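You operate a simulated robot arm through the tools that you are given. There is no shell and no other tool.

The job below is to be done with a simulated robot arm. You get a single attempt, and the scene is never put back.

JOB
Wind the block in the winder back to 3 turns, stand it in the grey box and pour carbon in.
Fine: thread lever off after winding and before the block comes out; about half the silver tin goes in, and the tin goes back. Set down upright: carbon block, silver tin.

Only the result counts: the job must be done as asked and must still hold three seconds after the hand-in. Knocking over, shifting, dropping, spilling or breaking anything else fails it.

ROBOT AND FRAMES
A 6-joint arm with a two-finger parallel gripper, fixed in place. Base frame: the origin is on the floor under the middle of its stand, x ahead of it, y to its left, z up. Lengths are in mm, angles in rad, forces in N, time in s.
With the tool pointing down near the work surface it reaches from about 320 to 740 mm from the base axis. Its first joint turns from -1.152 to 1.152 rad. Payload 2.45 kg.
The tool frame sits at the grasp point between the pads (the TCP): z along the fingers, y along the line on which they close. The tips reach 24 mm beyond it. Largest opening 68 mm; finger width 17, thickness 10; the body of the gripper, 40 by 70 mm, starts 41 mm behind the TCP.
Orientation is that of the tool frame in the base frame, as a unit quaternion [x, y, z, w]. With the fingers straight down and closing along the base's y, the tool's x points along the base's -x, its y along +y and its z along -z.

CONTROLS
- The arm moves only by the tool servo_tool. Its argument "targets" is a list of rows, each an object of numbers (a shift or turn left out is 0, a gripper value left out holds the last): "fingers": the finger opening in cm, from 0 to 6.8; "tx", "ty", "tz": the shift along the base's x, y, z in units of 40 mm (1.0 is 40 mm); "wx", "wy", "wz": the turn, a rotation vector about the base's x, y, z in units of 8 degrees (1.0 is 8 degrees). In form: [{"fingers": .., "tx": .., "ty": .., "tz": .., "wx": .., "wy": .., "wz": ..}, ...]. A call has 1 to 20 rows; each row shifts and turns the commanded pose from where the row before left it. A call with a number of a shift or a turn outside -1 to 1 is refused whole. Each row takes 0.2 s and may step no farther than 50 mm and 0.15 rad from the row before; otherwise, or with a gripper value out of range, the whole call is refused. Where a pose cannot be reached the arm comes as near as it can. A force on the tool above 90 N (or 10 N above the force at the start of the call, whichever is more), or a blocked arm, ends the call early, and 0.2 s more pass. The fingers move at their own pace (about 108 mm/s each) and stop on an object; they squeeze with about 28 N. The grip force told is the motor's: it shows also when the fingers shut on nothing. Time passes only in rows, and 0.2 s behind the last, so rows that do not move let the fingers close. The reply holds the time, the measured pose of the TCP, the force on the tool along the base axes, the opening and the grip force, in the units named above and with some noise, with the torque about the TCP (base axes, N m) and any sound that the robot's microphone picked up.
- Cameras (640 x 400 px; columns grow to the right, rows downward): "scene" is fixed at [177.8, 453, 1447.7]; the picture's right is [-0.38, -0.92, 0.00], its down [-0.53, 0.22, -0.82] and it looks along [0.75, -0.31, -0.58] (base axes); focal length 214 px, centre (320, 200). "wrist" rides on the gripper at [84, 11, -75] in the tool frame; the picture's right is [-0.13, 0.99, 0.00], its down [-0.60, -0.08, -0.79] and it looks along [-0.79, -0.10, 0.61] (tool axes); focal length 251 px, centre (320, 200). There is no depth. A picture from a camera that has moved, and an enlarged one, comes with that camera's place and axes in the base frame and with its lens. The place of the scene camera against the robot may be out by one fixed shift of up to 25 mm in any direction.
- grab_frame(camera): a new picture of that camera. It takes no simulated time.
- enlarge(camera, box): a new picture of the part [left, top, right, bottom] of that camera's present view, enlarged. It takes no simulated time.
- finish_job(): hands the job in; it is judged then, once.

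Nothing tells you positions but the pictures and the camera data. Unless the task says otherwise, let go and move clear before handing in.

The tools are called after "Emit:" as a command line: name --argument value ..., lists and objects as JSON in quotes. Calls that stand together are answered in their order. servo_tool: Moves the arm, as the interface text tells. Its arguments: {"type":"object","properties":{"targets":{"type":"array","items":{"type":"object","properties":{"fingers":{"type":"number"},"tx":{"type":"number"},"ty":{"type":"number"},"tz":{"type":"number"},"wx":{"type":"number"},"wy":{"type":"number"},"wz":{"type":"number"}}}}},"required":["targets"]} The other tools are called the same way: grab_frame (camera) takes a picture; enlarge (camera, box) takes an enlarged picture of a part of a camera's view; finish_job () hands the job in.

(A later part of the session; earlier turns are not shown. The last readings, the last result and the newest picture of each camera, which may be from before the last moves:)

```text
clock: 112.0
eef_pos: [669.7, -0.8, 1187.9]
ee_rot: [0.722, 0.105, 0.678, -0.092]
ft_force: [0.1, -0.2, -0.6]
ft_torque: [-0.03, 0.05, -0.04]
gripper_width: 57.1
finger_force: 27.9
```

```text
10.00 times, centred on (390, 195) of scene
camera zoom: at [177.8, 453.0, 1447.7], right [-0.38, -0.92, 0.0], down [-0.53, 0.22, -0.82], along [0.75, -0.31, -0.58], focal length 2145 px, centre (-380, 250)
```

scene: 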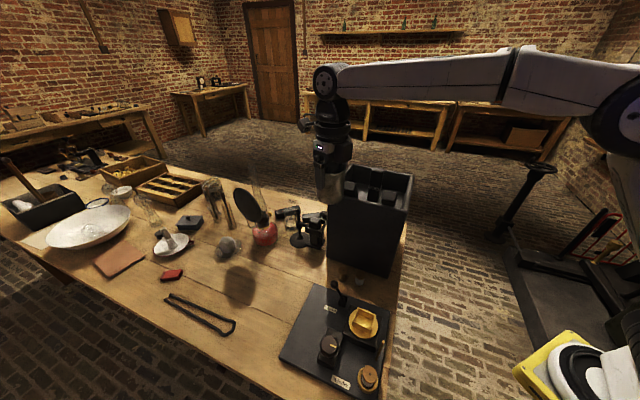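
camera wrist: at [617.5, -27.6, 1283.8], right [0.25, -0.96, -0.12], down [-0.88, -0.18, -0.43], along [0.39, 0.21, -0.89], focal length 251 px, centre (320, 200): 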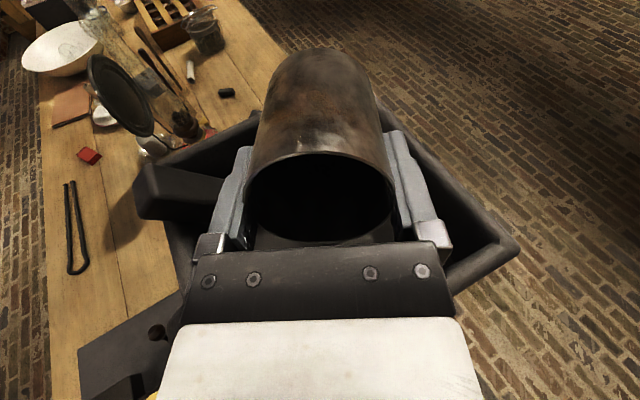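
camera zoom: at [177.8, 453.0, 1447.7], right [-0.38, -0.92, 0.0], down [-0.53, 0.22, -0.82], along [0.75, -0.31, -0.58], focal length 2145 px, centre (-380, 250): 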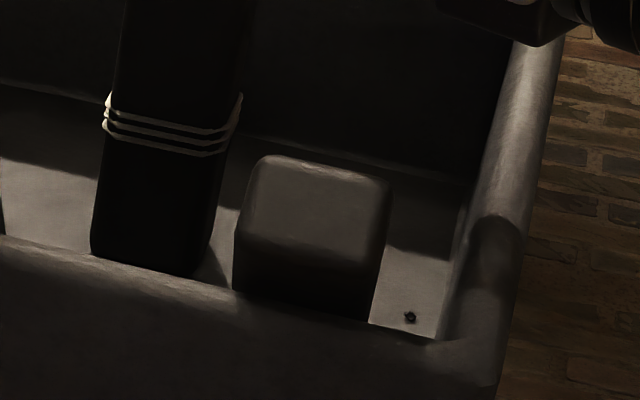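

Only a granule or two has come out so far. I'll shift the lip ~20 mm toward the box's middle so the stream lands well away from the wall, then continue.

Emit:
servo_tool --targets '[{"tx": 0.06, "ty": 0.28}, {"tx": 0.06, "ty": 0.27, "tz": -0.1}, {}]'

Emit:
servo_tool --targets '[{"wx": 0.069, "wy": -0.24}, {}, {}]'

Emit:
enlarge --camera "wrist" --box '[240, 140, 400, 250]'

Emit:
enlarge --camera "scene" --box '[335, 135, 425, 215]'

```text
clock: 112.8
eef_pos: [674.8, 21.6, 1182.0]
ee_rot: [0.722, 0.104, 0.678, -0.091]
ft_force: [-0.3, -0.4, -1.7]
ft_torque: [-0.02, 0.04, -0.02]
gripper_width: 56.8
finger_force: 27.8
```

```text
clock: 113.6
eef_pos: [674.6, 21.1, 1183.4]
ee_rot: [0.709, 0.102, 0.691, -0.093]
ft_force: [0.3, -0.3, -1.2]
ft_torque: [0.01, 0.03, 0.01]
gripper_width: 56.9
finger_force: 28.0
```

```text
3.64 times, centred on (320, 195) of wrist
camera zoom: at [607.7, -9.5, 1269.6], right [0.27, -0.96, -0.12], down [-0.8, -0.15, -0.58], along [0.54, 0.25, -0.8], focal length 914 px, centre (320, 218)
```

zoom: 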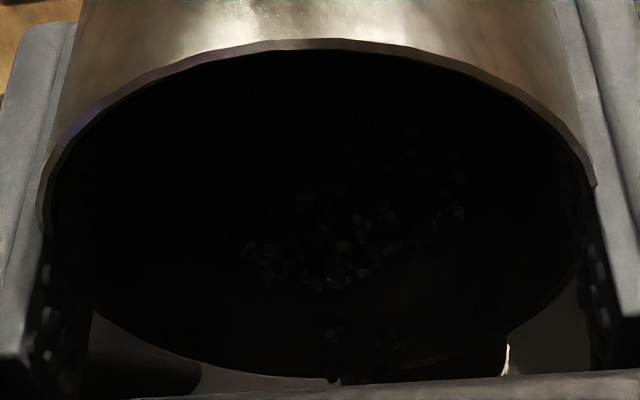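

```text
5.00 times, centred on (380, 175) of scene
camera zoom: at [177.8, 453.0, 1447.7], right [-0.38, -0.92, 0.0], down [-0.53, 0.22, -0.82], along [0.75, -0.31, -0.58], focal length 1072 px, centre (20, 325)
```

zoom: 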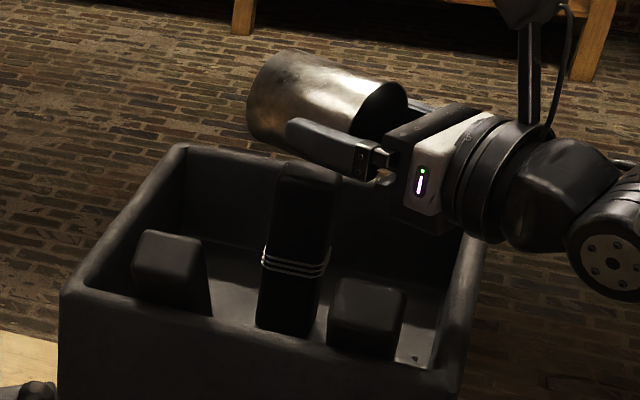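

Emit:
servo_tool --targets '[{"wx": 0.069, "wy": -0.24}, {}, {}, {"wx": 0.069, "wy": -0.24}, {}, {}]'

Emit:
enlarge --camera "wrist" --box '[240, 140, 400, 250]'

Emit:
enlarge --camera "scene" --box '[335, 135, 425, 215]'

```text
clock: 115.0
eef_pos: [673.5, 20.8, 1183.2]
ee_rot: [0.686, 0.099, 0.715, -0.096]
ft_force: [0.7, -0.9, -0.6]
ft_torque: [0.01, 0.01, 0.01]
gripper_width: 57.1
finger_force: 27.9
```

```text
3.64 times, centred on (320, 195) of wrist
camera zoom: at [601.9, -11.3, 1264.2], right [0.28, -0.95, -0.12], down [-0.76, -0.14, -0.64], along [0.59, 0.27, -0.76], focal length 914 px, centre (320, 218)
```

zoom: 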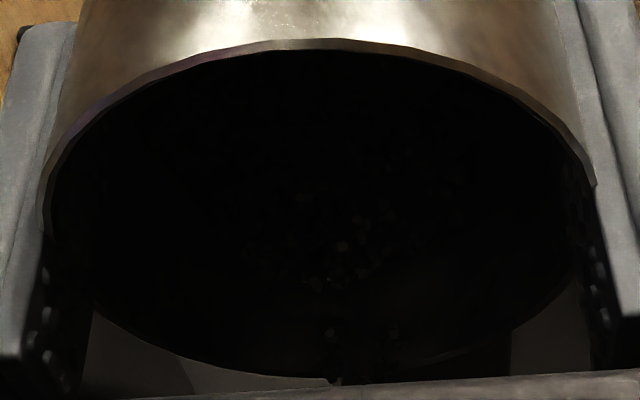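

```text
5.00 times, centred on (380, 175) of scene
camera zoom: at [177.8, 453.0, 1447.7], right [-0.38, -0.92, 0.0], down [-0.53, 0.22, -0.82], along [0.75, -0.31, -0.58], focal length 1072 px, centre (20, 325)
```

zoom: 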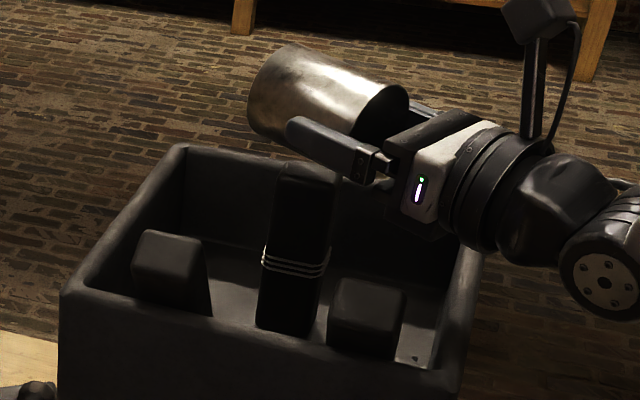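

Emit:
servo_tool --targets '[{"wx": 0.083, "wy": -0.288}, {}, {}, {"wx": 0.083, "wy": -0.288}, {}, {}]'

Emit:
enlarge --camera "wrist" --box '[240, 140, 400, 250]'

Emit:
enlarge --camera "scene" --box '[335, 135, 425, 215]'

```text
clock: 116.4
eef_pos: [674.4, 21.2, 1181.3]
ee_rot: [0.654, 0.095, 0.743, -0.101]
ft_force: [0.1, 0.9, -1.0]
ft_torque: [-0.04, 0.01, -0.01]
gripper_width: 56.9
finger_force: 28.3
```

```text
3.64 times, centred on (320, 195) of wrist
camera zoom: at [595.4, -13.0, 1256.6], right [0.29, -0.95, -0.12], down [-0.7, -0.12, -0.7], along [0.65, 0.28, -0.71], focal length 914 px, centre (320, 218)
```

zoom: 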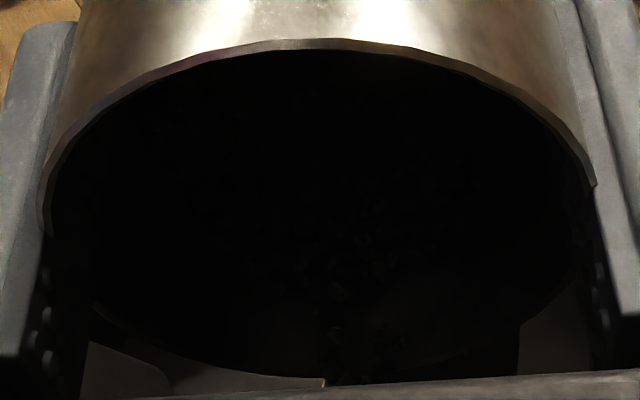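

```text
5.00 times, centred on (380, 175) of scene
camera zoom: at [177.8, 453.0, 1447.7], right [-0.38, -0.92, 0.0], down [-0.53, 0.22, -0.82], along [0.75, -0.31, -0.58], focal length 1072 px, centre (20, 325)
```

zoom: 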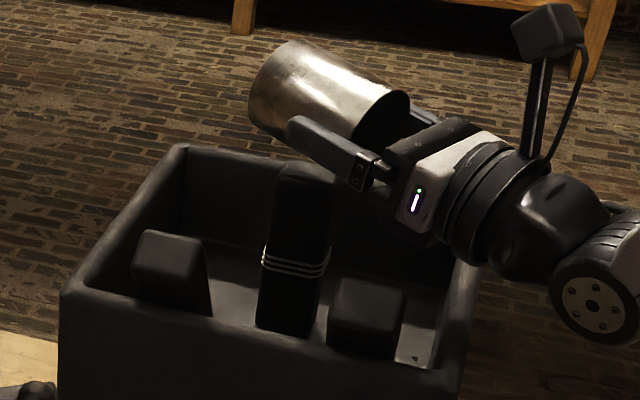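

Emit:
servo_tool --targets '[{"wx": 0.083, "wy": -0.288, "tz": 0.15}, {}, {"wx": 0.083, "wy": -0.288, "tz": 0.15}, {}, {}]'

Emit:
enlarge --camera "wrist" --box '[240, 140, 400, 250]'

Emit:
enlarge --camera "scene" --box '[335, 135, 425, 215]'

```text
clock: 117.6
eef_pos: [674.6, 22.8, 1194.6]
ee_rot: [0.623, 0.089, 0.77, -0.103]
ft_force: [-0.4, 0.3, -1.3]
ft_torque: [-0.03, 0.02, 0.02]
gripper_width: 56.8
finger_force: 28.1
```

```text
3.64 times, centred on (320, 195) of wrist
camera zoom: at [590.4, -14.3, 1262.0], right [0.3, -0.95, -0.12], down [-0.65, -0.11, -0.76], along [0.7, 0.3, -0.64], focal length 914 px, centre (320, 218)
```

zoom: 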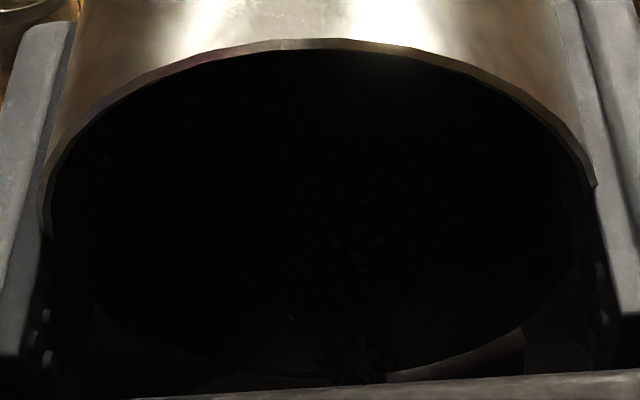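

```text
5.00 times, centred on (380, 175) of scene
camera zoom: at [177.8, 453.0, 1447.7], right [-0.38, -0.92, 0.0], down [-0.53, 0.22, -0.82], along [0.75, -0.31, -0.58], focal length 1072 px, centre (20, 325)
```

zoom: 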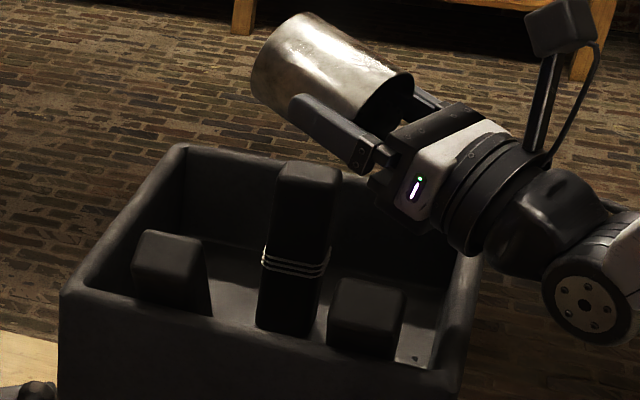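

Emit:
enlarge --camera "wrist" --box '[280, 200, 370, 250]'

Emit:
servo_tool --targets '[{"wx": 0.069, "wy": -0.24, "tz": 0.06}, {}, {}]'

Emit:
enlarge --camera "wrist" --box '[280, 200, 370, 250]'

Emit:
enlarge --camera "scene" --box '[350, 160, 410, 215]'

```text
7.11 times, centred on (325, 225) of wrist
camera zoom: at [590.4, -14.3, 1262.0], right [0.3, -0.95, -0.12], down [-0.65, -0.11, -0.76], along [0.7, 0.3, -0.64], focal length 1788 px, centre (284, 22)
```

zoom: 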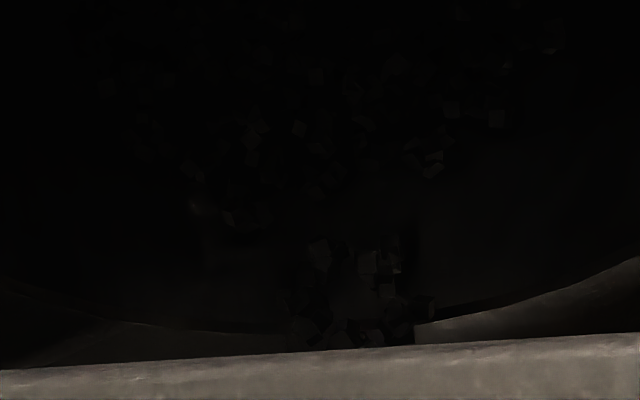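

```text
clock: 118.4
eef_pos: [674.8, 21.7, 1198.3]
ee_rot: [0.61, 0.088, 0.78, -0.106]
ft_force: [0.5, 0.4, -0.9]
ft_torque: [0.0, 0.05, -0.05]
gripper_width: 57.1
finger_force: 28.0
```

```text
7.11 times, centred on (325, 225) of wrist
camera zoom: at [588.0, -15.1, 1261.0], right [0.3, -0.95, -0.12], down [-0.62, -0.1, -0.78], along [0.72, 0.31, -0.62], focal length 1788 px, centre (284, 22)
```

zoom: 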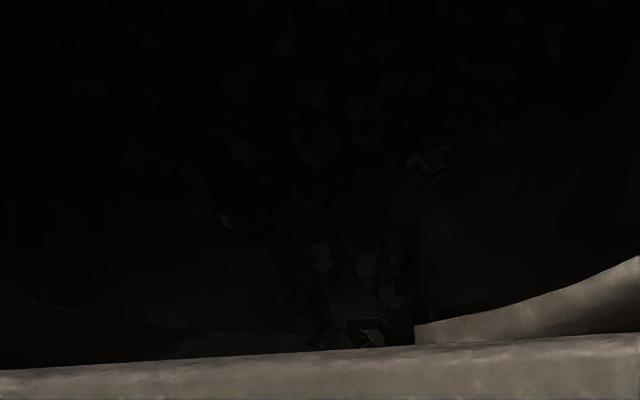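

```text
7.27 times, centred on (380, 188) of scene
camera zoom: at [177.8, 453.0, 1447.7], right [-0.38, -0.92, 0.0], down [-0.53, 0.22, -0.82], along [0.75, -0.31, -0.58], focal length 1560 px, centre (-116, 291)
```

zoom: 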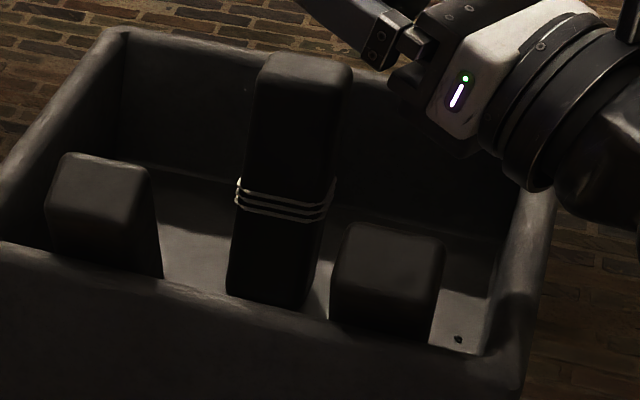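

Emit:
servo_tool --targets '[{"wx": 0.069, "wy": -0.24, "tz": 0.06}, {}, {}, {"wx": 0.069, "wy": -0.24, "tz": 0.06}, {}, {}]'

Emit:
enlarge --camera "wrist" --box '[280, 200, 370, 250]'

Emit:
enlarge --camera "scene" --box '[335, 135, 425, 215]'

```text
clock: 119.8
eef_pos: [675.4, 21.3, 1202.8]
ee_rot: [0.582, 0.083, 0.801, -0.107]
ft_force: [-0.1, -0.5, -1.4]
ft_torque: [-0.04, 0.03, 0.0]
gripper_width: 57.1
finger_force: 28.1
```

```text
7.11 times, centred on (325, 225) of wrist
camera zoom: at [584.3, -16.5, 1259.3], right [0.31, -0.94, -0.11], down [-0.57, -0.08, -0.82], along [0.76, 0.32, -0.56], focal length 1788 px, centre (284, 22)
```

zoom: 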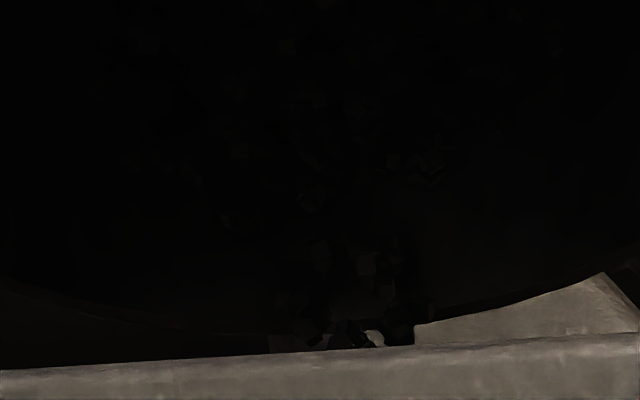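

```text
5.00 times, centred on (380, 175) of scene
camera zoom: at [177.8, 453.0, 1447.7], right [-0.38, -0.92, 0.0], down [-0.53, 0.22, -0.82], along [0.75, -0.31, -0.58], focal length 1072 px, centre (20, 325)
```

zoom: 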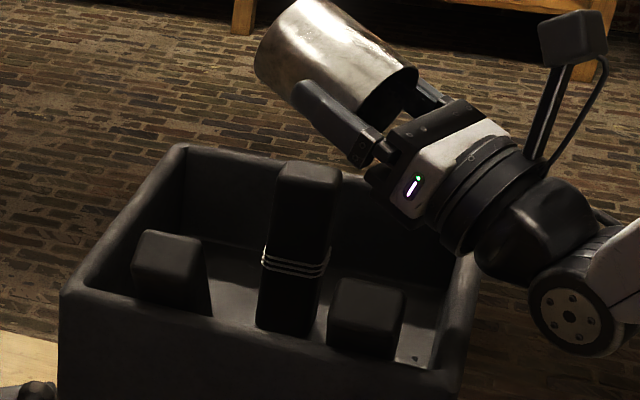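

Between these steps nothing new crosses the lip, and I can't see the landing spot from here, so before going further I'll tilt back upright (raising for clearance) and inspect box and tin.

Emit:
servo_tool --targets '[{"tz": 0.3, "wx": -0.138, "wy": 0.48}, {"tz": 0.3, "wx": -0.276, "wy": 0.95}, {"tz": 0.2, "wx": -0.276, "wy": 0.95}, {"wx": -0.276, "wy": 0.95}, {"wx": -0.276, "wy": 0.95}, {"wx": -0.276, "wy": 0.95}, {}]'

Emit:
grab_frame --camera "wrist"

Emit:
enlarge --camera "scene" --box '[335, 135, 425, 215]'

```text
clock: 121.4
eef_pos: [676.0, 21.1, 1235.1]
ee_rot: [0.838, 0.122, 0.527, -0.069]
ft_force: [1.4, -0.1, -2.0]
ft_torque: [0.01, 0.01, 0.01]
gripper_width: 56.7
finger_force: 27.9
```

```text
taken
camera wrist: at [647.1, 1.8, 1343.5], right [0.22, -0.97, -0.1], down [-0.96, -0.2, -0.2], along [0.17, 0.14, -0.97], focal length 251 px, centre (320, 200)
```

wrist: 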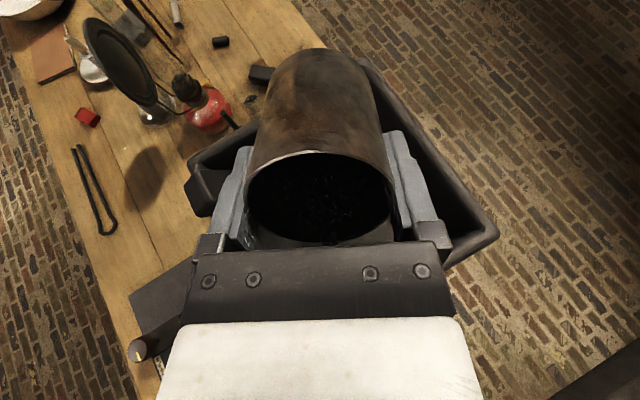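

```text
5.00 times, centred on (380, 175) of scene
camera zoom: at [177.8, 453.0, 1447.7], right [-0.38, -0.92, 0.0], down [-0.53, 0.22, -0.82], along [0.75, -0.31, -0.58], focal length 1072 px, centre (20, 325)
```

zoom: 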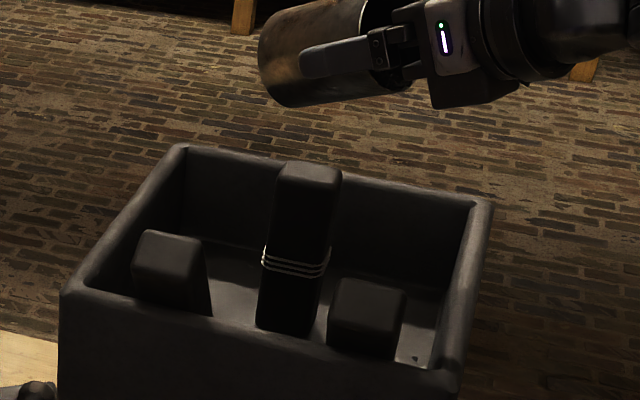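

Emit:
enlarge --camera "wrist" --box '[240, 140, 400, 250]'

Emit:
enlarge --camera "wrist" --box '[370, 60, 510, 260]'

Emit:
enlarge --camera "scene" --box '[340, 170, 410, 215]'

```text
3.64 times, centred on (320, 195) of wrist
camera zoom: at [647.1, 1.8, 1343.5], right [0.22, -0.97, -0.1], down [-0.96, -0.2, -0.2], along [0.17, 0.14, -0.97], focal length 914 px, centre (320, 218)
```

zoom: 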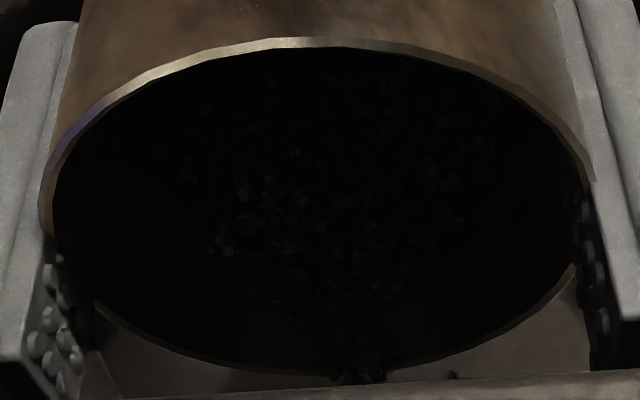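

```text
2.00 times, centred on (440, 160) of wrist
camera zoom: at [647.1, 1.8, 1343.5], right [0.22, -0.97, -0.1], down [-0.96, -0.2, -0.2], along [0.17, 0.14, -0.97], focal length 503 px, centre (80, 280)
```

zoom: 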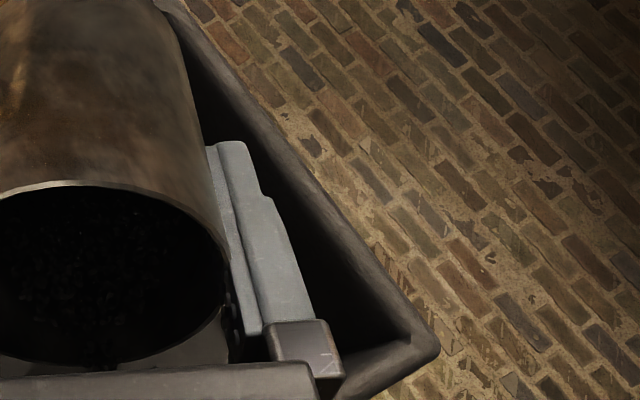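

```text
8.89 times, centred on (375, 192) of scene
camera zoom: at [177.8, 453.0, 1447.7], right [-0.38, -0.92, 0.0], down [-0.53, 0.22, -0.82], along [0.75, -0.31, -0.58], focal length 1906 px, centre (-169, 267)
```

zoom: 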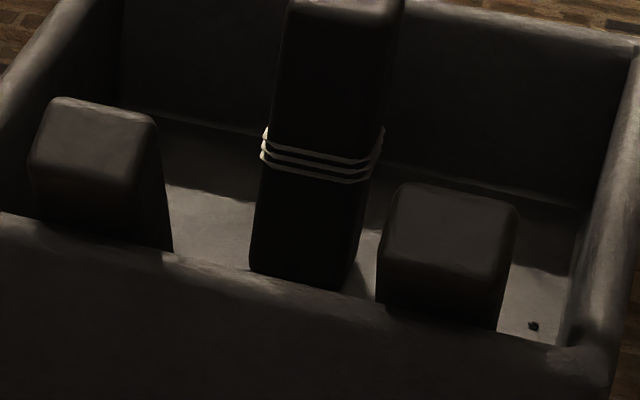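

The tin still holds most of its carbon (granules cling strongly); only one granule is in the box. I'll tilt again and go past 108° in small steps, higher up so the hand clears the box wall.

Emit:
servo_tool --targets '[{"wx": 0.27, "wy": -0.94, "tx": -0.1}, {"wx": 0.27, "wy": -0.94, "tx": -0.1}, {"wx": 0.27, "wy": -0.94}, {"wx": 0.27, "wy": -0.94}, {"wx": 0.27, "wy": -0.94}, {"wx": 0.138, "wy": -0.48, "tz": -0.2}, {}, {}]'

Emit:
enlarge --camera "wrist" --box '[240, 140, 400, 250]'

Emit:
enlarge --camera "scene" --box '[335, 125, 425, 215]'

```text
clock: 123.2
eef_pos: [666.5, 20.5, 1225.4]
ee_rot: [0.586, 0.086, 0.799, -0.108]
ft_force: [-0.9, -0.2, -1.7]
ft_torque: [-0.04, 0.05, 0.01]
gripper_width: 56.7
finger_force: 28.0
```

```text
3.64 times, centred on (320, 195) of wrist
camera zoom: at [575.5, -16.1, 1284.2], right [0.31, -0.95, -0.11], down [-0.57, -0.09, -0.82], along [0.76, 0.31, -0.57], focal length 914 px, centre (320, 218)
```

zoom: 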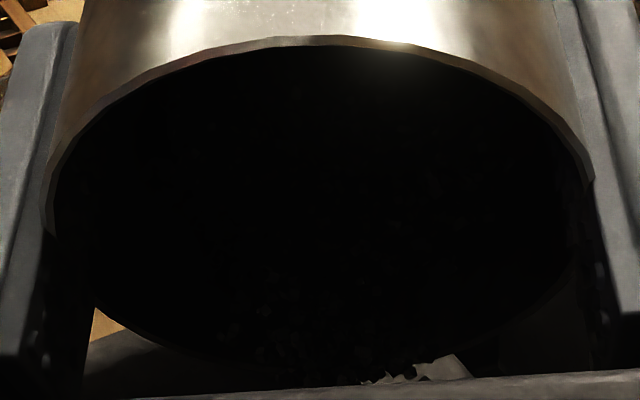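

```text
4.44 times, centred on (380, 170) of scene
camera zoom: at [177.8, 453.0, 1447.7], right [-0.38, -0.92, 0.0], down [-0.53, 0.22, -0.82], along [0.75, -0.31, -0.58], focal length 953 px, centre (53, 333)
```

zoom: 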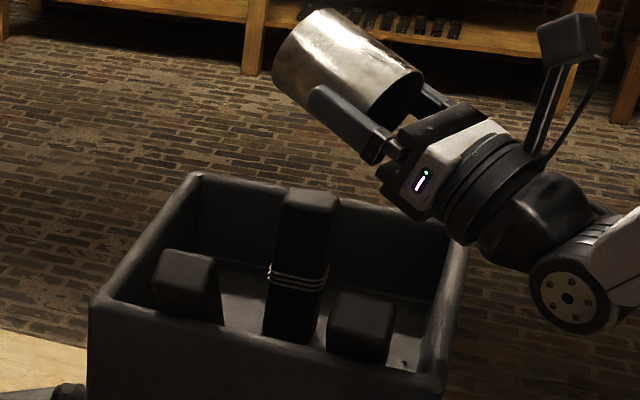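

Emit:
enlarge --camera "wrist" --box '[280, 200, 370, 250]'

Emit:
enlarge --camera "scene" --box '[350, 165, 410, 215]'

Emit:
servo_tool --targets '[{}, {}]'

Emit:
enlarge --camera "wrist" --box '[280, 200, 370, 250]'

```text
7.11 times, centred on (325, 225) of wrist
camera zoom: at [575.5, -16.1, 1284.2], right [0.31, -0.95, -0.11], down [-0.57, -0.09, -0.82], along [0.76, 0.31, -0.57], focal length 1788 px, centre (284, 22)
```

zoom: 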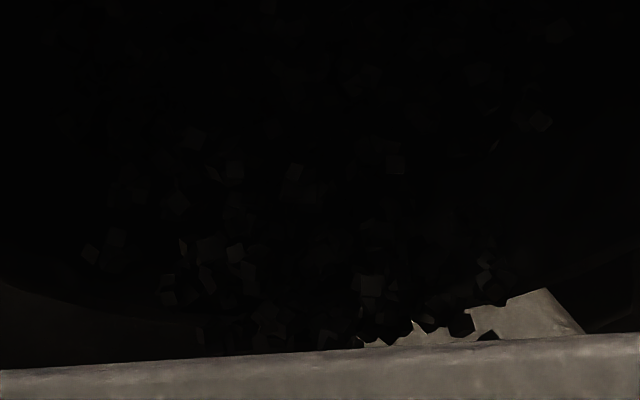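

```text
8.00 times, centred on (380, 190) of scene
camera zoom: at [177.8, 453.0, 1447.7], right [-0.38, -0.92, 0.0], down [-0.53, 0.22, -0.82], along [0.75, -0.31, -0.58], focal length 1716 px, centre (-160, 280)
```

zoom: 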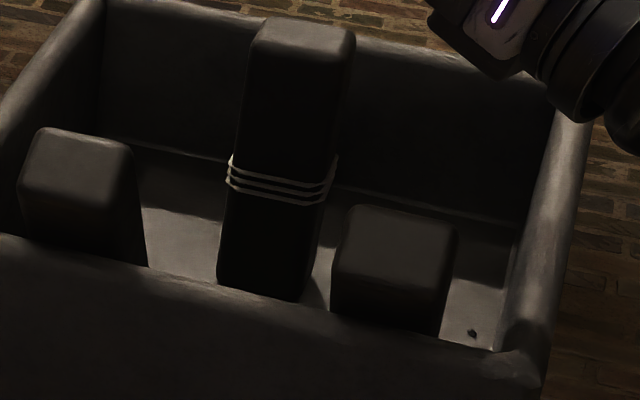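

```text
clock: 123.8
eef_pos: [666.6, 20.7, 1227.3]
ee_rot: [0.585, 0.084, 0.799, -0.106]
ft_force: [0.3, 0.5, -1.9]
ft_torque: [-0.03, 0.02, -0.01]
gripper_width: 56.9
finger_force: 27.3
```

```text
7.11 times, centred on (325, 225) of wrist
camera zoom: at [575.5, -16.1, 1284.3], right [0.31, -0.95, -0.11], down [-0.57, -0.09, -0.81], along [0.76, 0.31, -0.57], focal length 1788 px, centre (284, 22)
```

zoom: 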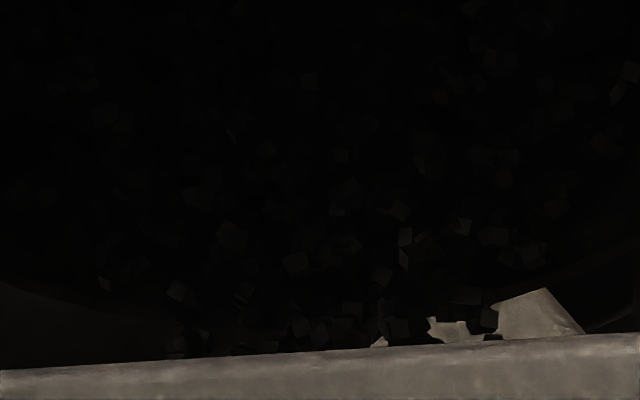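

Emit:
enlarge --camera "scene" --box '[340, 130, 420, 215]'

Emit:
enlarge --camera "wrist" --box '[240, 140, 400, 250]'

```text
4.71 times, centred on (380, 172) of scene
camera zoom: at [177.8, 453.0, 1447.7], right [-0.38, -0.92, 0.0], down [-0.53, 0.22, -0.82], along [0.75, -0.31, -0.58], focal length 1009 px, centre (38, 329)
```

zoom: 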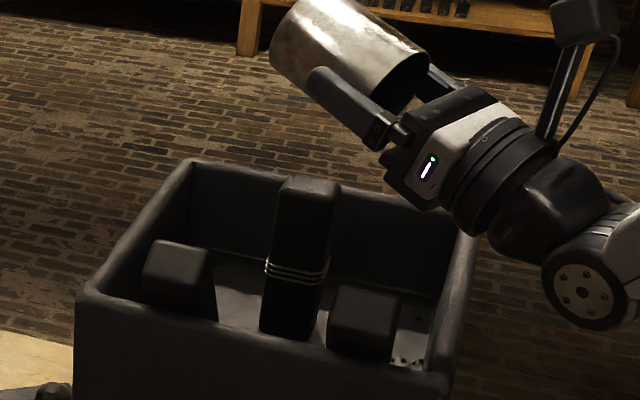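

```text
3.64 times, centred on (320, 195) of wrist
camera zoom: at [575.5, -16.1, 1284.3], right [0.31, -0.95, -0.11], down [-0.57, -0.09, -0.81], along [0.76, 0.31, -0.57], focal length 914 px, centre (320, 218)
```

zoom: 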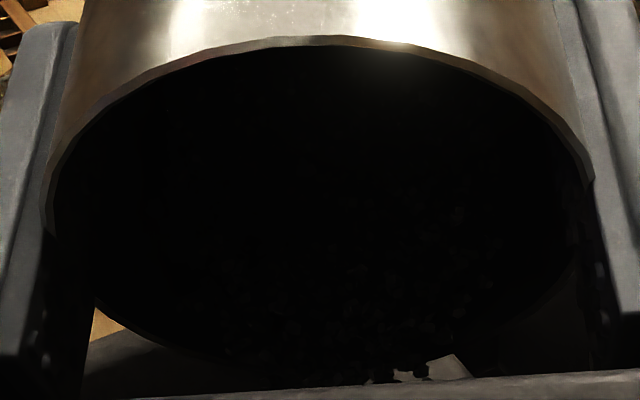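

The carbon is now flowing. I'll tilt back a bit straight away to stop the flow and check how much has gone.

Emit:
servo_tool --targets '[{"wx": -0.27, "wy": 0.95}]'

Emit:
enlarge --camera "scene" --box '[340, 130, 420, 215]'

Emit:
enlarge --camera "wrist" --box '[240, 140, 400, 250]'

```text
clock: 124.2
eef_pos: [666.0, 21.2, 1226.3]
ee_rot: [0.64, 0.091, 0.756, -0.1]
ft_force: [-0.1, 0.3, -0.3]
ft_torque: [-0.01, 0.02, -0.02]
gripper_width: 56.7
finger_force: 27.8
```

```text
4.71 times, centred on (380, 172) of scene
camera zoom: at [177.8, 453.0, 1447.7], right [-0.38, -0.92, 0.0], down [-0.53, 0.22, -0.82], along [0.75, -0.31, -0.58], focal length 1009 px, centre (38, 329)
```

zoom: 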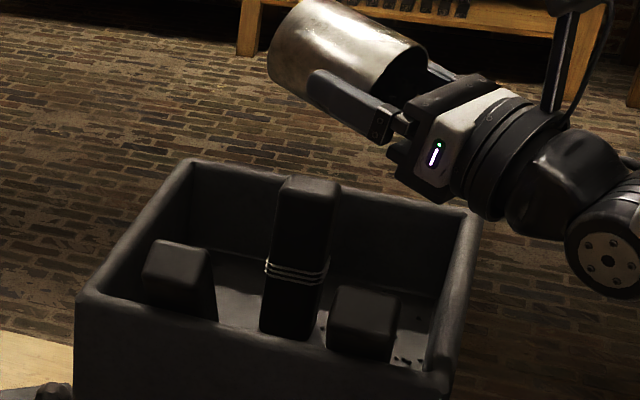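

```text
3.64 times, centred on (320, 195) of wrist
camera zoom: at [584.1, -13.9, 1297.1], right [0.29, -0.95, -0.12], down [-0.68, -0.12, -0.73], along [0.68, 0.29, -0.68], focal length 914 px, centre (320, 218)
```

zoom: 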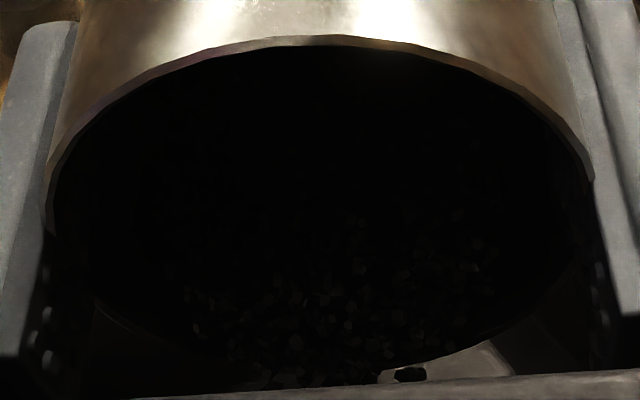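

Emit:
servo_tool --targets '[{"wx": -0.27, "wy": 0.95}, {"wx": -0.27, "wy": 0.95}, {"wx": -0.27, "wy": 0.95}, {"wx": -0.27, "wy": 0.95}, {"wx": -0.138, "wy": 0.48}, {}]'

Emit:
grab_frame --camera "wrist"

Emit:
enlarge --camera "wrist" --box '[240, 140, 400, 250]'

Emit:
enlarge --camera "scene" --box '[350, 160, 420, 215]'

```text
clock: 125.6
eef_pos: [665.9, 22.4, 1227.9]
ee_rot: [0.839, 0.122, 0.525, -0.07]
ft_force: [-0.3, 0.0, -0.7]
ft_torque: [0.0, 0.05, 0.01]
gripper_width: 56.9
finger_force: 28.6
```

```text
taken
camera wrist: at [639.4, 1.8, 1335.6], right [0.22, -0.97, -0.11], down [-0.96, -0.2, -0.19], along [0.17, 0.14, -0.98], focal length 251 px, centre (320, 200)
```

wrist: 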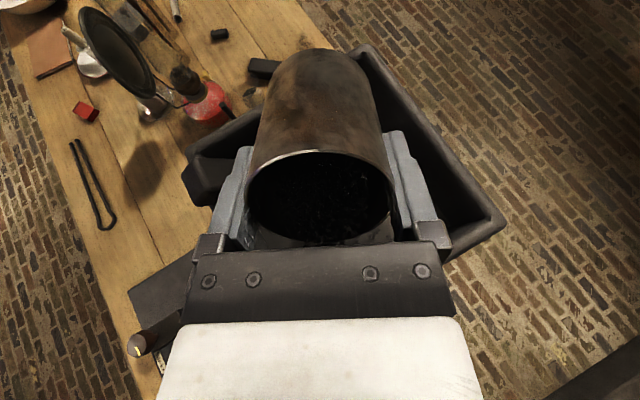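

```text
3.64 times, centred on (320, 195) of wrist
camera zoom: at [639.4, 1.8, 1335.6], right [0.22, -0.97, -0.11], down [-0.96, -0.2, -0.19], along [0.17, 0.14, -0.98], focal length 914 px, centre (320, 218)
```

zoom: 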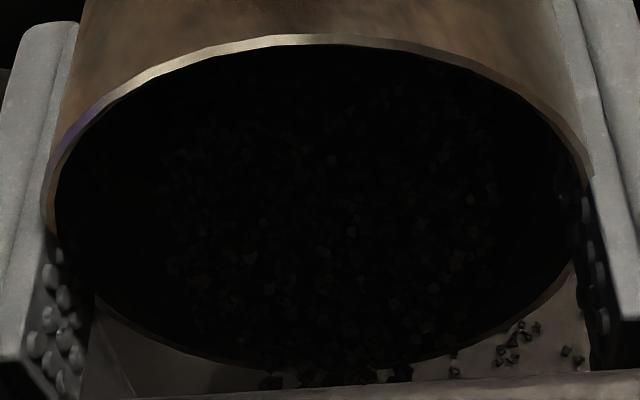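

```text
7.27 times, centred on (385, 188) of scene
camera zoom: at [177.8, 453.0, 1447.7], right [-0.38, -0.92, 0.0], down [-0.53, 0.22, -0.82], along [0.75, -0.31, -0.58], focal length 1560 px, centre (-153, 291)
```

zoom: 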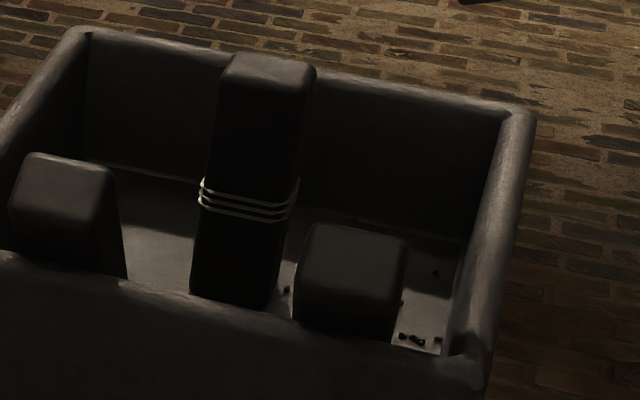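

Roughly forty granules are now on the box floor; most is still in the tin. I'll tilt again to about 107° and hold for a controlled couple of seconds.

Emit:
servo_tool --targets '[{"wx": 0.27, "wy": -0.94}, {"wx": 0.27, "wy": -0.94}, {"wx": 0.27, "wy": -0.94}, {"wx": 0.27, "wy": -0.94}, {"wx": 0.27, "wy": -0.94}, {"wx": 0.138, "wy": -0.48}, {}, {}, {}]'

Emit:
enlarge --camera "wrist" --box '[240, 140, 400, 250]'

Emit:
enlarge --camera "scene" --box '[340, 130, 420, 215]'

```text
clock: 127.6
eef_pos: [665.9, 20.7, 1227.5]
ee_rot: [0.588, 0.085, 0.797, -0.108]
ft_force: [0.7, 0.7, -1.6]
ft_torque: [0.02, 0.04, 0.02]
gripper_width: 57.2
finger_force: 27.3
```

```text
3.64 times, centred on (320, 195) of wrist
camera zoom: at [575.7, -16.6, 1285.0], right [0.31, -0.95, -0.12], down [-0.58, -0.09, -0.81], along [0.76, 0.31, -0.57], focal length 914 px, centre (320, 218)
```

zoom: 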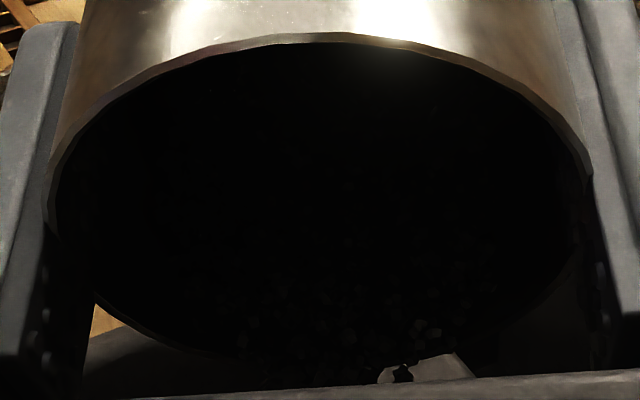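

```text
4.71 times, centred on (380, 172) of scene
camera zoom: at [177.8, 453.0, 1447.7], right [-0.38, -0.92, 0.0], down [-0.53, 0.22, -0.82], along [0.75, -0.31, -0.58], focal length 1009 px, centre (38, 329)
```

zoom: 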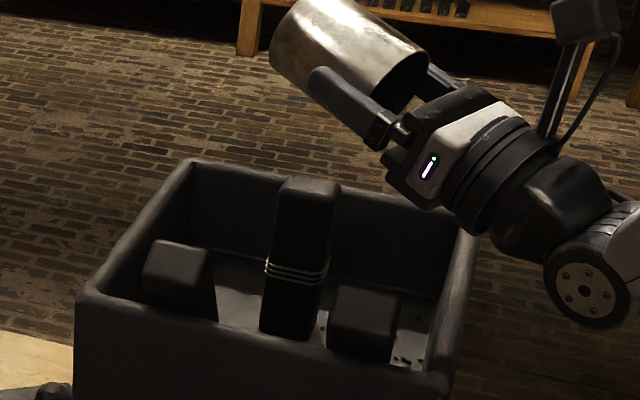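

Emit:
servo_tool --targets '[{}, {}, {}, {}]'

Emit:
enlarge --camera "wrist" --box '[280, 200, 370, 250]'

Emit:
enlarge --camera "scene" --box '[350, 160, 420, 215]'

```text
clock: 128.6
eef_pos: [666.0, 21.0, 1225.8]
ee_rot: [0.588, 0.085, 0.797, -0.108]
ft_force: [-1.2, 0.0, -1.7]
ft_torque: [0.0, 0.02, 0.02]
gripper_width: 57.0
finger_force: 28.4
```

```text
7.11 times, centred on (325, 225) of wrist
camera zoom: at [575.7, -16.6, 1285.1], right [0.31, -0.95, -0.12], down [-0.58, -0.09, -0.81], along [0.76, 0.31, -0.57], focal length 1788 px, centre (284, 22)
```

zoom: 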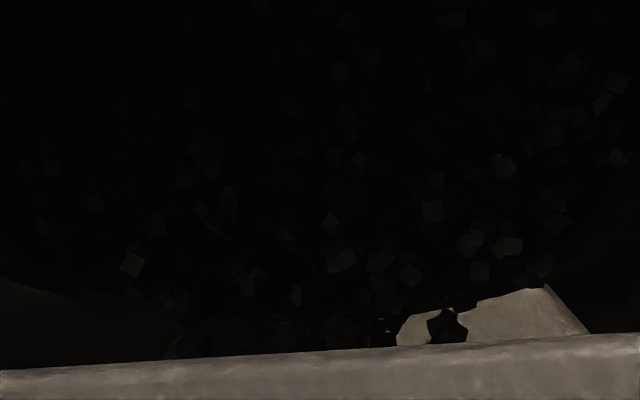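

```text
7.27 times, centred on (385, 188) of scene
camera zoom: at [177.8, 453.0, 1447.7], right [-0.38, -0.92, 0.0], down [-0.53, 0.22, -0.82], along [0.75, -0.31, -0.58], focal length 1560 px, centre (-153, 291)
```

zoom: 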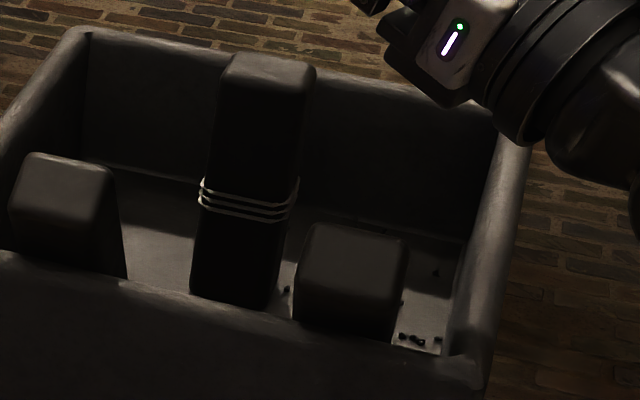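

Emit:
servo_tool --targets '[{"wx": 0.138, "wy": -0.48}, {}, {}]'

Emit:
enlarge --camera "wrist" --box '[280, 200, 370, 250]'

Emit:
enlarge --camera "scene" --box '[350, 160, 420, 215]'

```text
clock: 129.4
eef_pos: [667.7, 21.3, 1226.7]
ee_rot: [0.56, 0.081, 0.817, -0.111]
ft_force: [0.3, -1.7, -0.6]
ft_torque: [0.01, 0.02, 0.0]
gripper_width: 57.2
finger_force: 28.3
```

```text
7.11 times, centred on (325, 225) of wrist
camera zoom: at [572.7, -17.7, 1278.0], right [0.31, -0.94, -0.11], down [-0.52, -0.07, -0.85], along [0.79, 0.32, -0.52], focal length 1788 px, centre (284, 22)
```

zoom: 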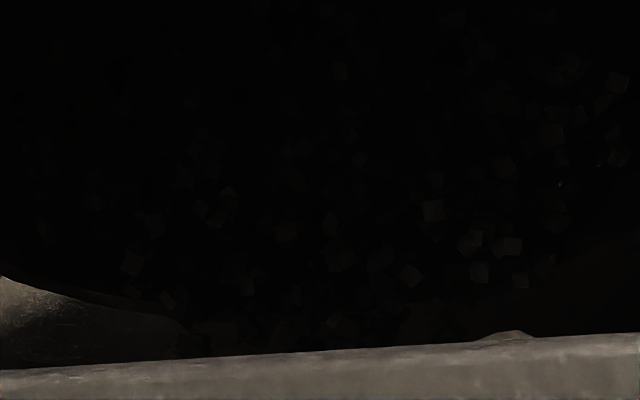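

```text
7.27 times, centred on (385, 188) of scene
camera zoom: at [177.8, 453.0, 1447.7], right [-0.38, -0.92, 0.0], down [-0.53, 0.22, -0.82], along [0.75, -0.31, -0.58], focal length 1560 px, centre (-153, 291)
```

zoom: 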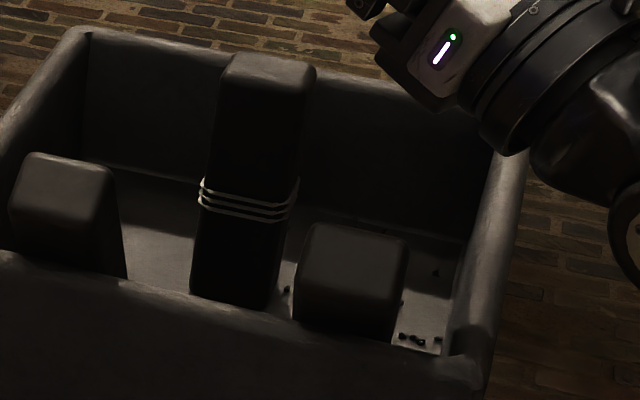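

Static again at 111°; shaking should release it in controlled portions. I'll try a short gentle shake.

Emit:
servo_tool --targets '[{"tz": 0.3}, {"tz": -0.3}, {"tz": 0.3}, {"tz": -0.3}]'

Emit:
enlarge --camera "wrist" --box '[280, 200, 370, 250]'

Emit:
enlarge --camera "scene" --box '[350, 160, 420, 215]'

```text
clock: 130.4
eef_pos: [666.2, 21.9, 1225.7]
ee_rot: [0.56, 0.081, 0.817, -0.11]
ft_force: [0.7, -0.3, -1.0]
ft_torque: [-0.03, 0.03, 0.01]
gripper_width: 57.0
finger_force: 27.9
```

```text
7.11 times, centred on (325, 225) of wrist
camera zoom: at [573.0, -16.5, 1276.8], right [0.31, -0.94, -0.11], down [-0.52, -0.07, -0.85], along [0.79, 0.33, -0.52], focal length 1788 px, centre (284, 22)
```

zoom: 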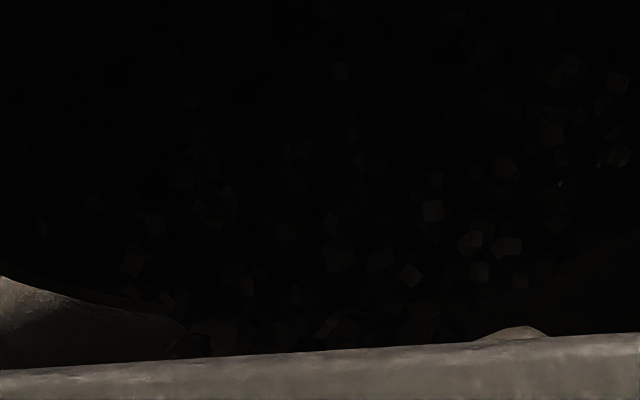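

```text
7.27 times, centred on (385, 188) of scene
camera zoom: at [177.8, 453.0, 1447.6], right [-0.38, -0.92, 0.0], down [-0.53, 0.22, -0.82], along [0.75, -0.31, -0.58], focal length 1560 px, centre (-153, 291)
```

zoom: 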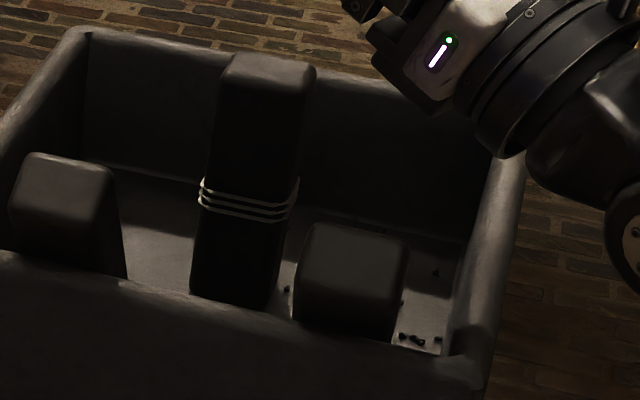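

The bed only moves during brisk tilts, so I'll swing back ~30° and then briskly up to ≈113°, hold briefly and look.

Emit:
servo_tool --targets '[{"wx": -0.27, "wy": 0.95}, {"wx": -0.27, "wy": 0.95}, {"wx": -0.27, "wy": 0.95}, {"wx": -0.27, "wy": 0.95}, {"wx": 0.27, "wy": -0.95}, {"wx": 0.27, "wy": -0.95}, {"wx": 0.27, "wy": -0.95}, {"wx": 0.27, "wy": -0.95}, {"wx": 0.083, "wy": -0.288}, {}, {}, {}]'

Emit:
enlarge --camera "wrist" --box '[240, 140, 400, 250]'

Emit:
enlarge --camera "scene" --box '[350, 160, 420, 215]'

```text
clock: 133.0
eef_pos: [666.9, 21.1, 1226.8]
ee_rot: [0.542, 0.078, 0.829, -0.112]
ft_force: [0.7, -0.2, -0.5]
ft_torque: [0.01, 0.03, 0.01]
gripper_width: 57.0
finger_force: 27.7
```

```text
3.64 times, centred on (320, 195) of wrist
camera zoom: at [570.7, -17.8, 1273.7], right [0.32, -0.94, -0.11], down [-0.49, -0.06, -0.87], along [0.81, 0.33, -0.48], focal length 914 px, centre (320, 218)
```

zoom: 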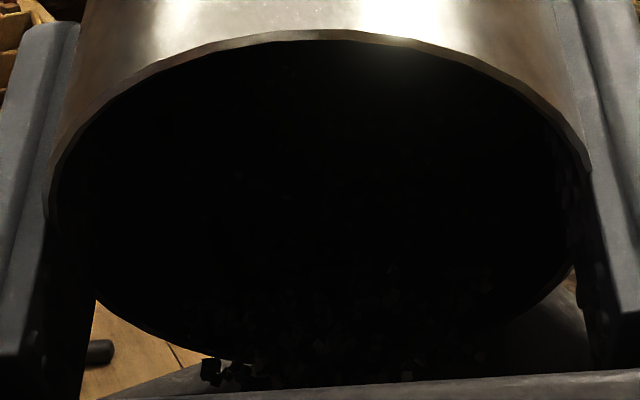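

```text
7.27 times, centred on (385, 188) of scene
camera zoom: at [177.8, 453.0, 1447.7], right [-0.38, -0.92, 0.0], down [-0.53, 0.22, -0.82], along [0.75, -0.31, -0.58], focal length 1560 px, centre (-153, 291)
```

zoom: 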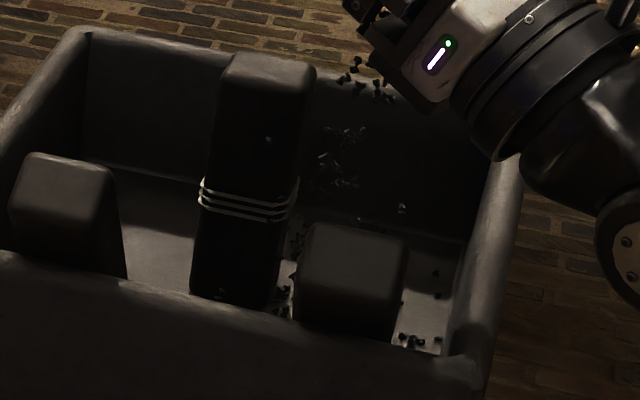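

A proper stream is falling now. I'll stop it by tilting back and inspect.

Emit:
servo_tool --targets '[{"wx": -0.27, "wy": 0.95}, {"wx": -0.27, "wy": 0.95}]'

Emit:
enlarge --camera "scene" --box '[350, 160, 420, 215]'

Emit:
enlarge --camera "wrist" --box '[240, 140, 400, 250]'

```text
clock: 133.6
eef_pos: [666.6, 21.1, 1226.4]
ee_rot: [0.652, 0.093, 0.746, -0.1]
ft_force: [-0.4, 0.4, -0.8]
ft_torque: [0.0, 0.04, 0.01]
gripper_width: 56.7
finger_force: 28.0
```

```text
7.27 times, centred on (385, 188) of scene
camera zoom: at [177.8, 453.0, 1447.7], right [-0.38, -0.92, 0.0], down [-0.53, 0.22, -0.82], along [0.75, -0.31, -0.58], focal length 1560 px, centre (-153, 291)
```

zoom: 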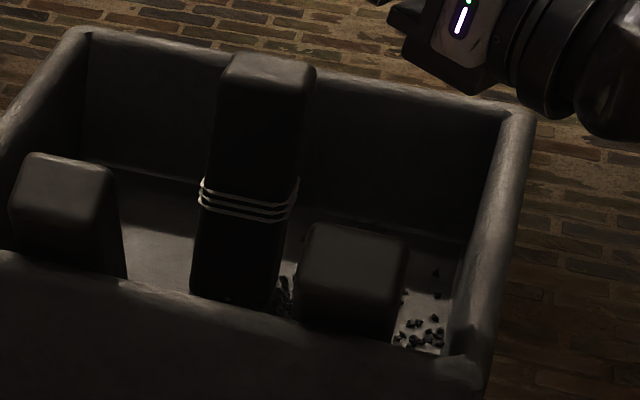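

```text
3.64 times, centred on (320, 195) of wrist
camera zoom: at [586.9, -13.5, 1299.2], right [0.29, -0.95, -0.12], down [-0.7, -0.12, -0.7], along [0.65, 0.29, -0.7], focal length 914 px, centre (320, 218)
```

zoom: 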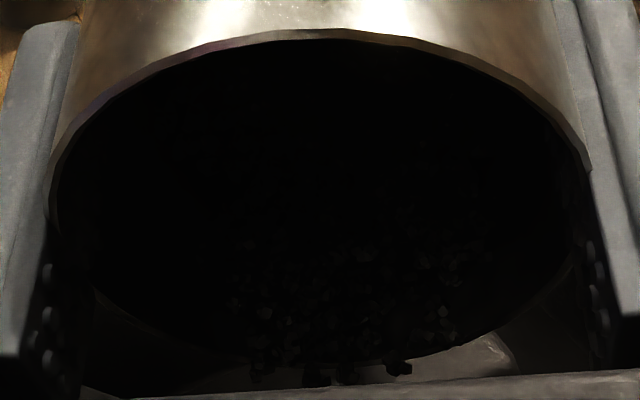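

Emit:
servo_tool --targets '[{"wx": -0.27, "wy": 0.95}, {"wx": -0.27, "wy": 0.95}, {"wx": -0.27, "wy": 0.95}, {"wx": -0.27, "wy": 0.95}, {}]'

Emit:
enlarge --camera "wrist" --box '[240, 140, 400, 250]'

Emit:
grab_frame --camera "wrist"

```text
clock: 134.8
eef_pos: [666.9, 21.2, 1226.0]
ee_rot: [0.83, 0.118, 0.54, -0.071]
ft_force: [0.1, 0.2, -1.3]
ft_torque: [0.0, 0.04, -0.01]
gripper_width: 56.9
finger_force: 27.5
```

```text
3.64 times, centred on (320, 195) of wrist
camera zoom: at [636.1, 0.5, 1333.8], right [0.22, -0.97, -0.11], down [-0.95, -0.19, -0.23], along [0.2, 0.16, -0.97], focal length 914 px, centre (320, 218)
```

zoom: 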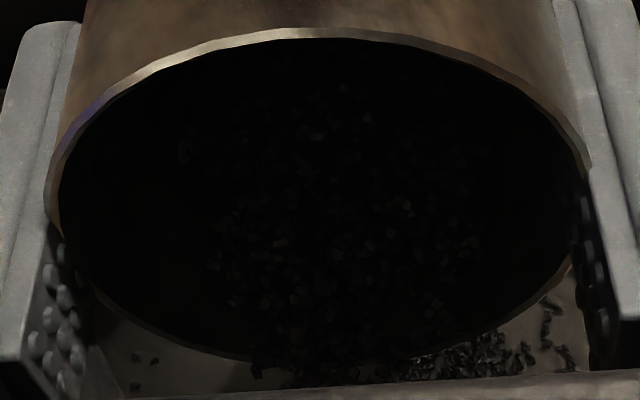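

```text
taken
camera wrist: at [636.1, 0.5, 1333.8], right [0.22, -0.97, -0.11], down [-0.95, -0.19, -0.23], along [0.2, 0.16, -0.97], focal length 251 px, centre (320, 200)
```

wrist: 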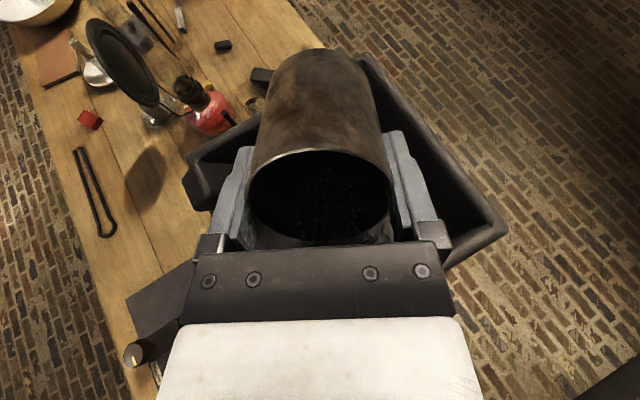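

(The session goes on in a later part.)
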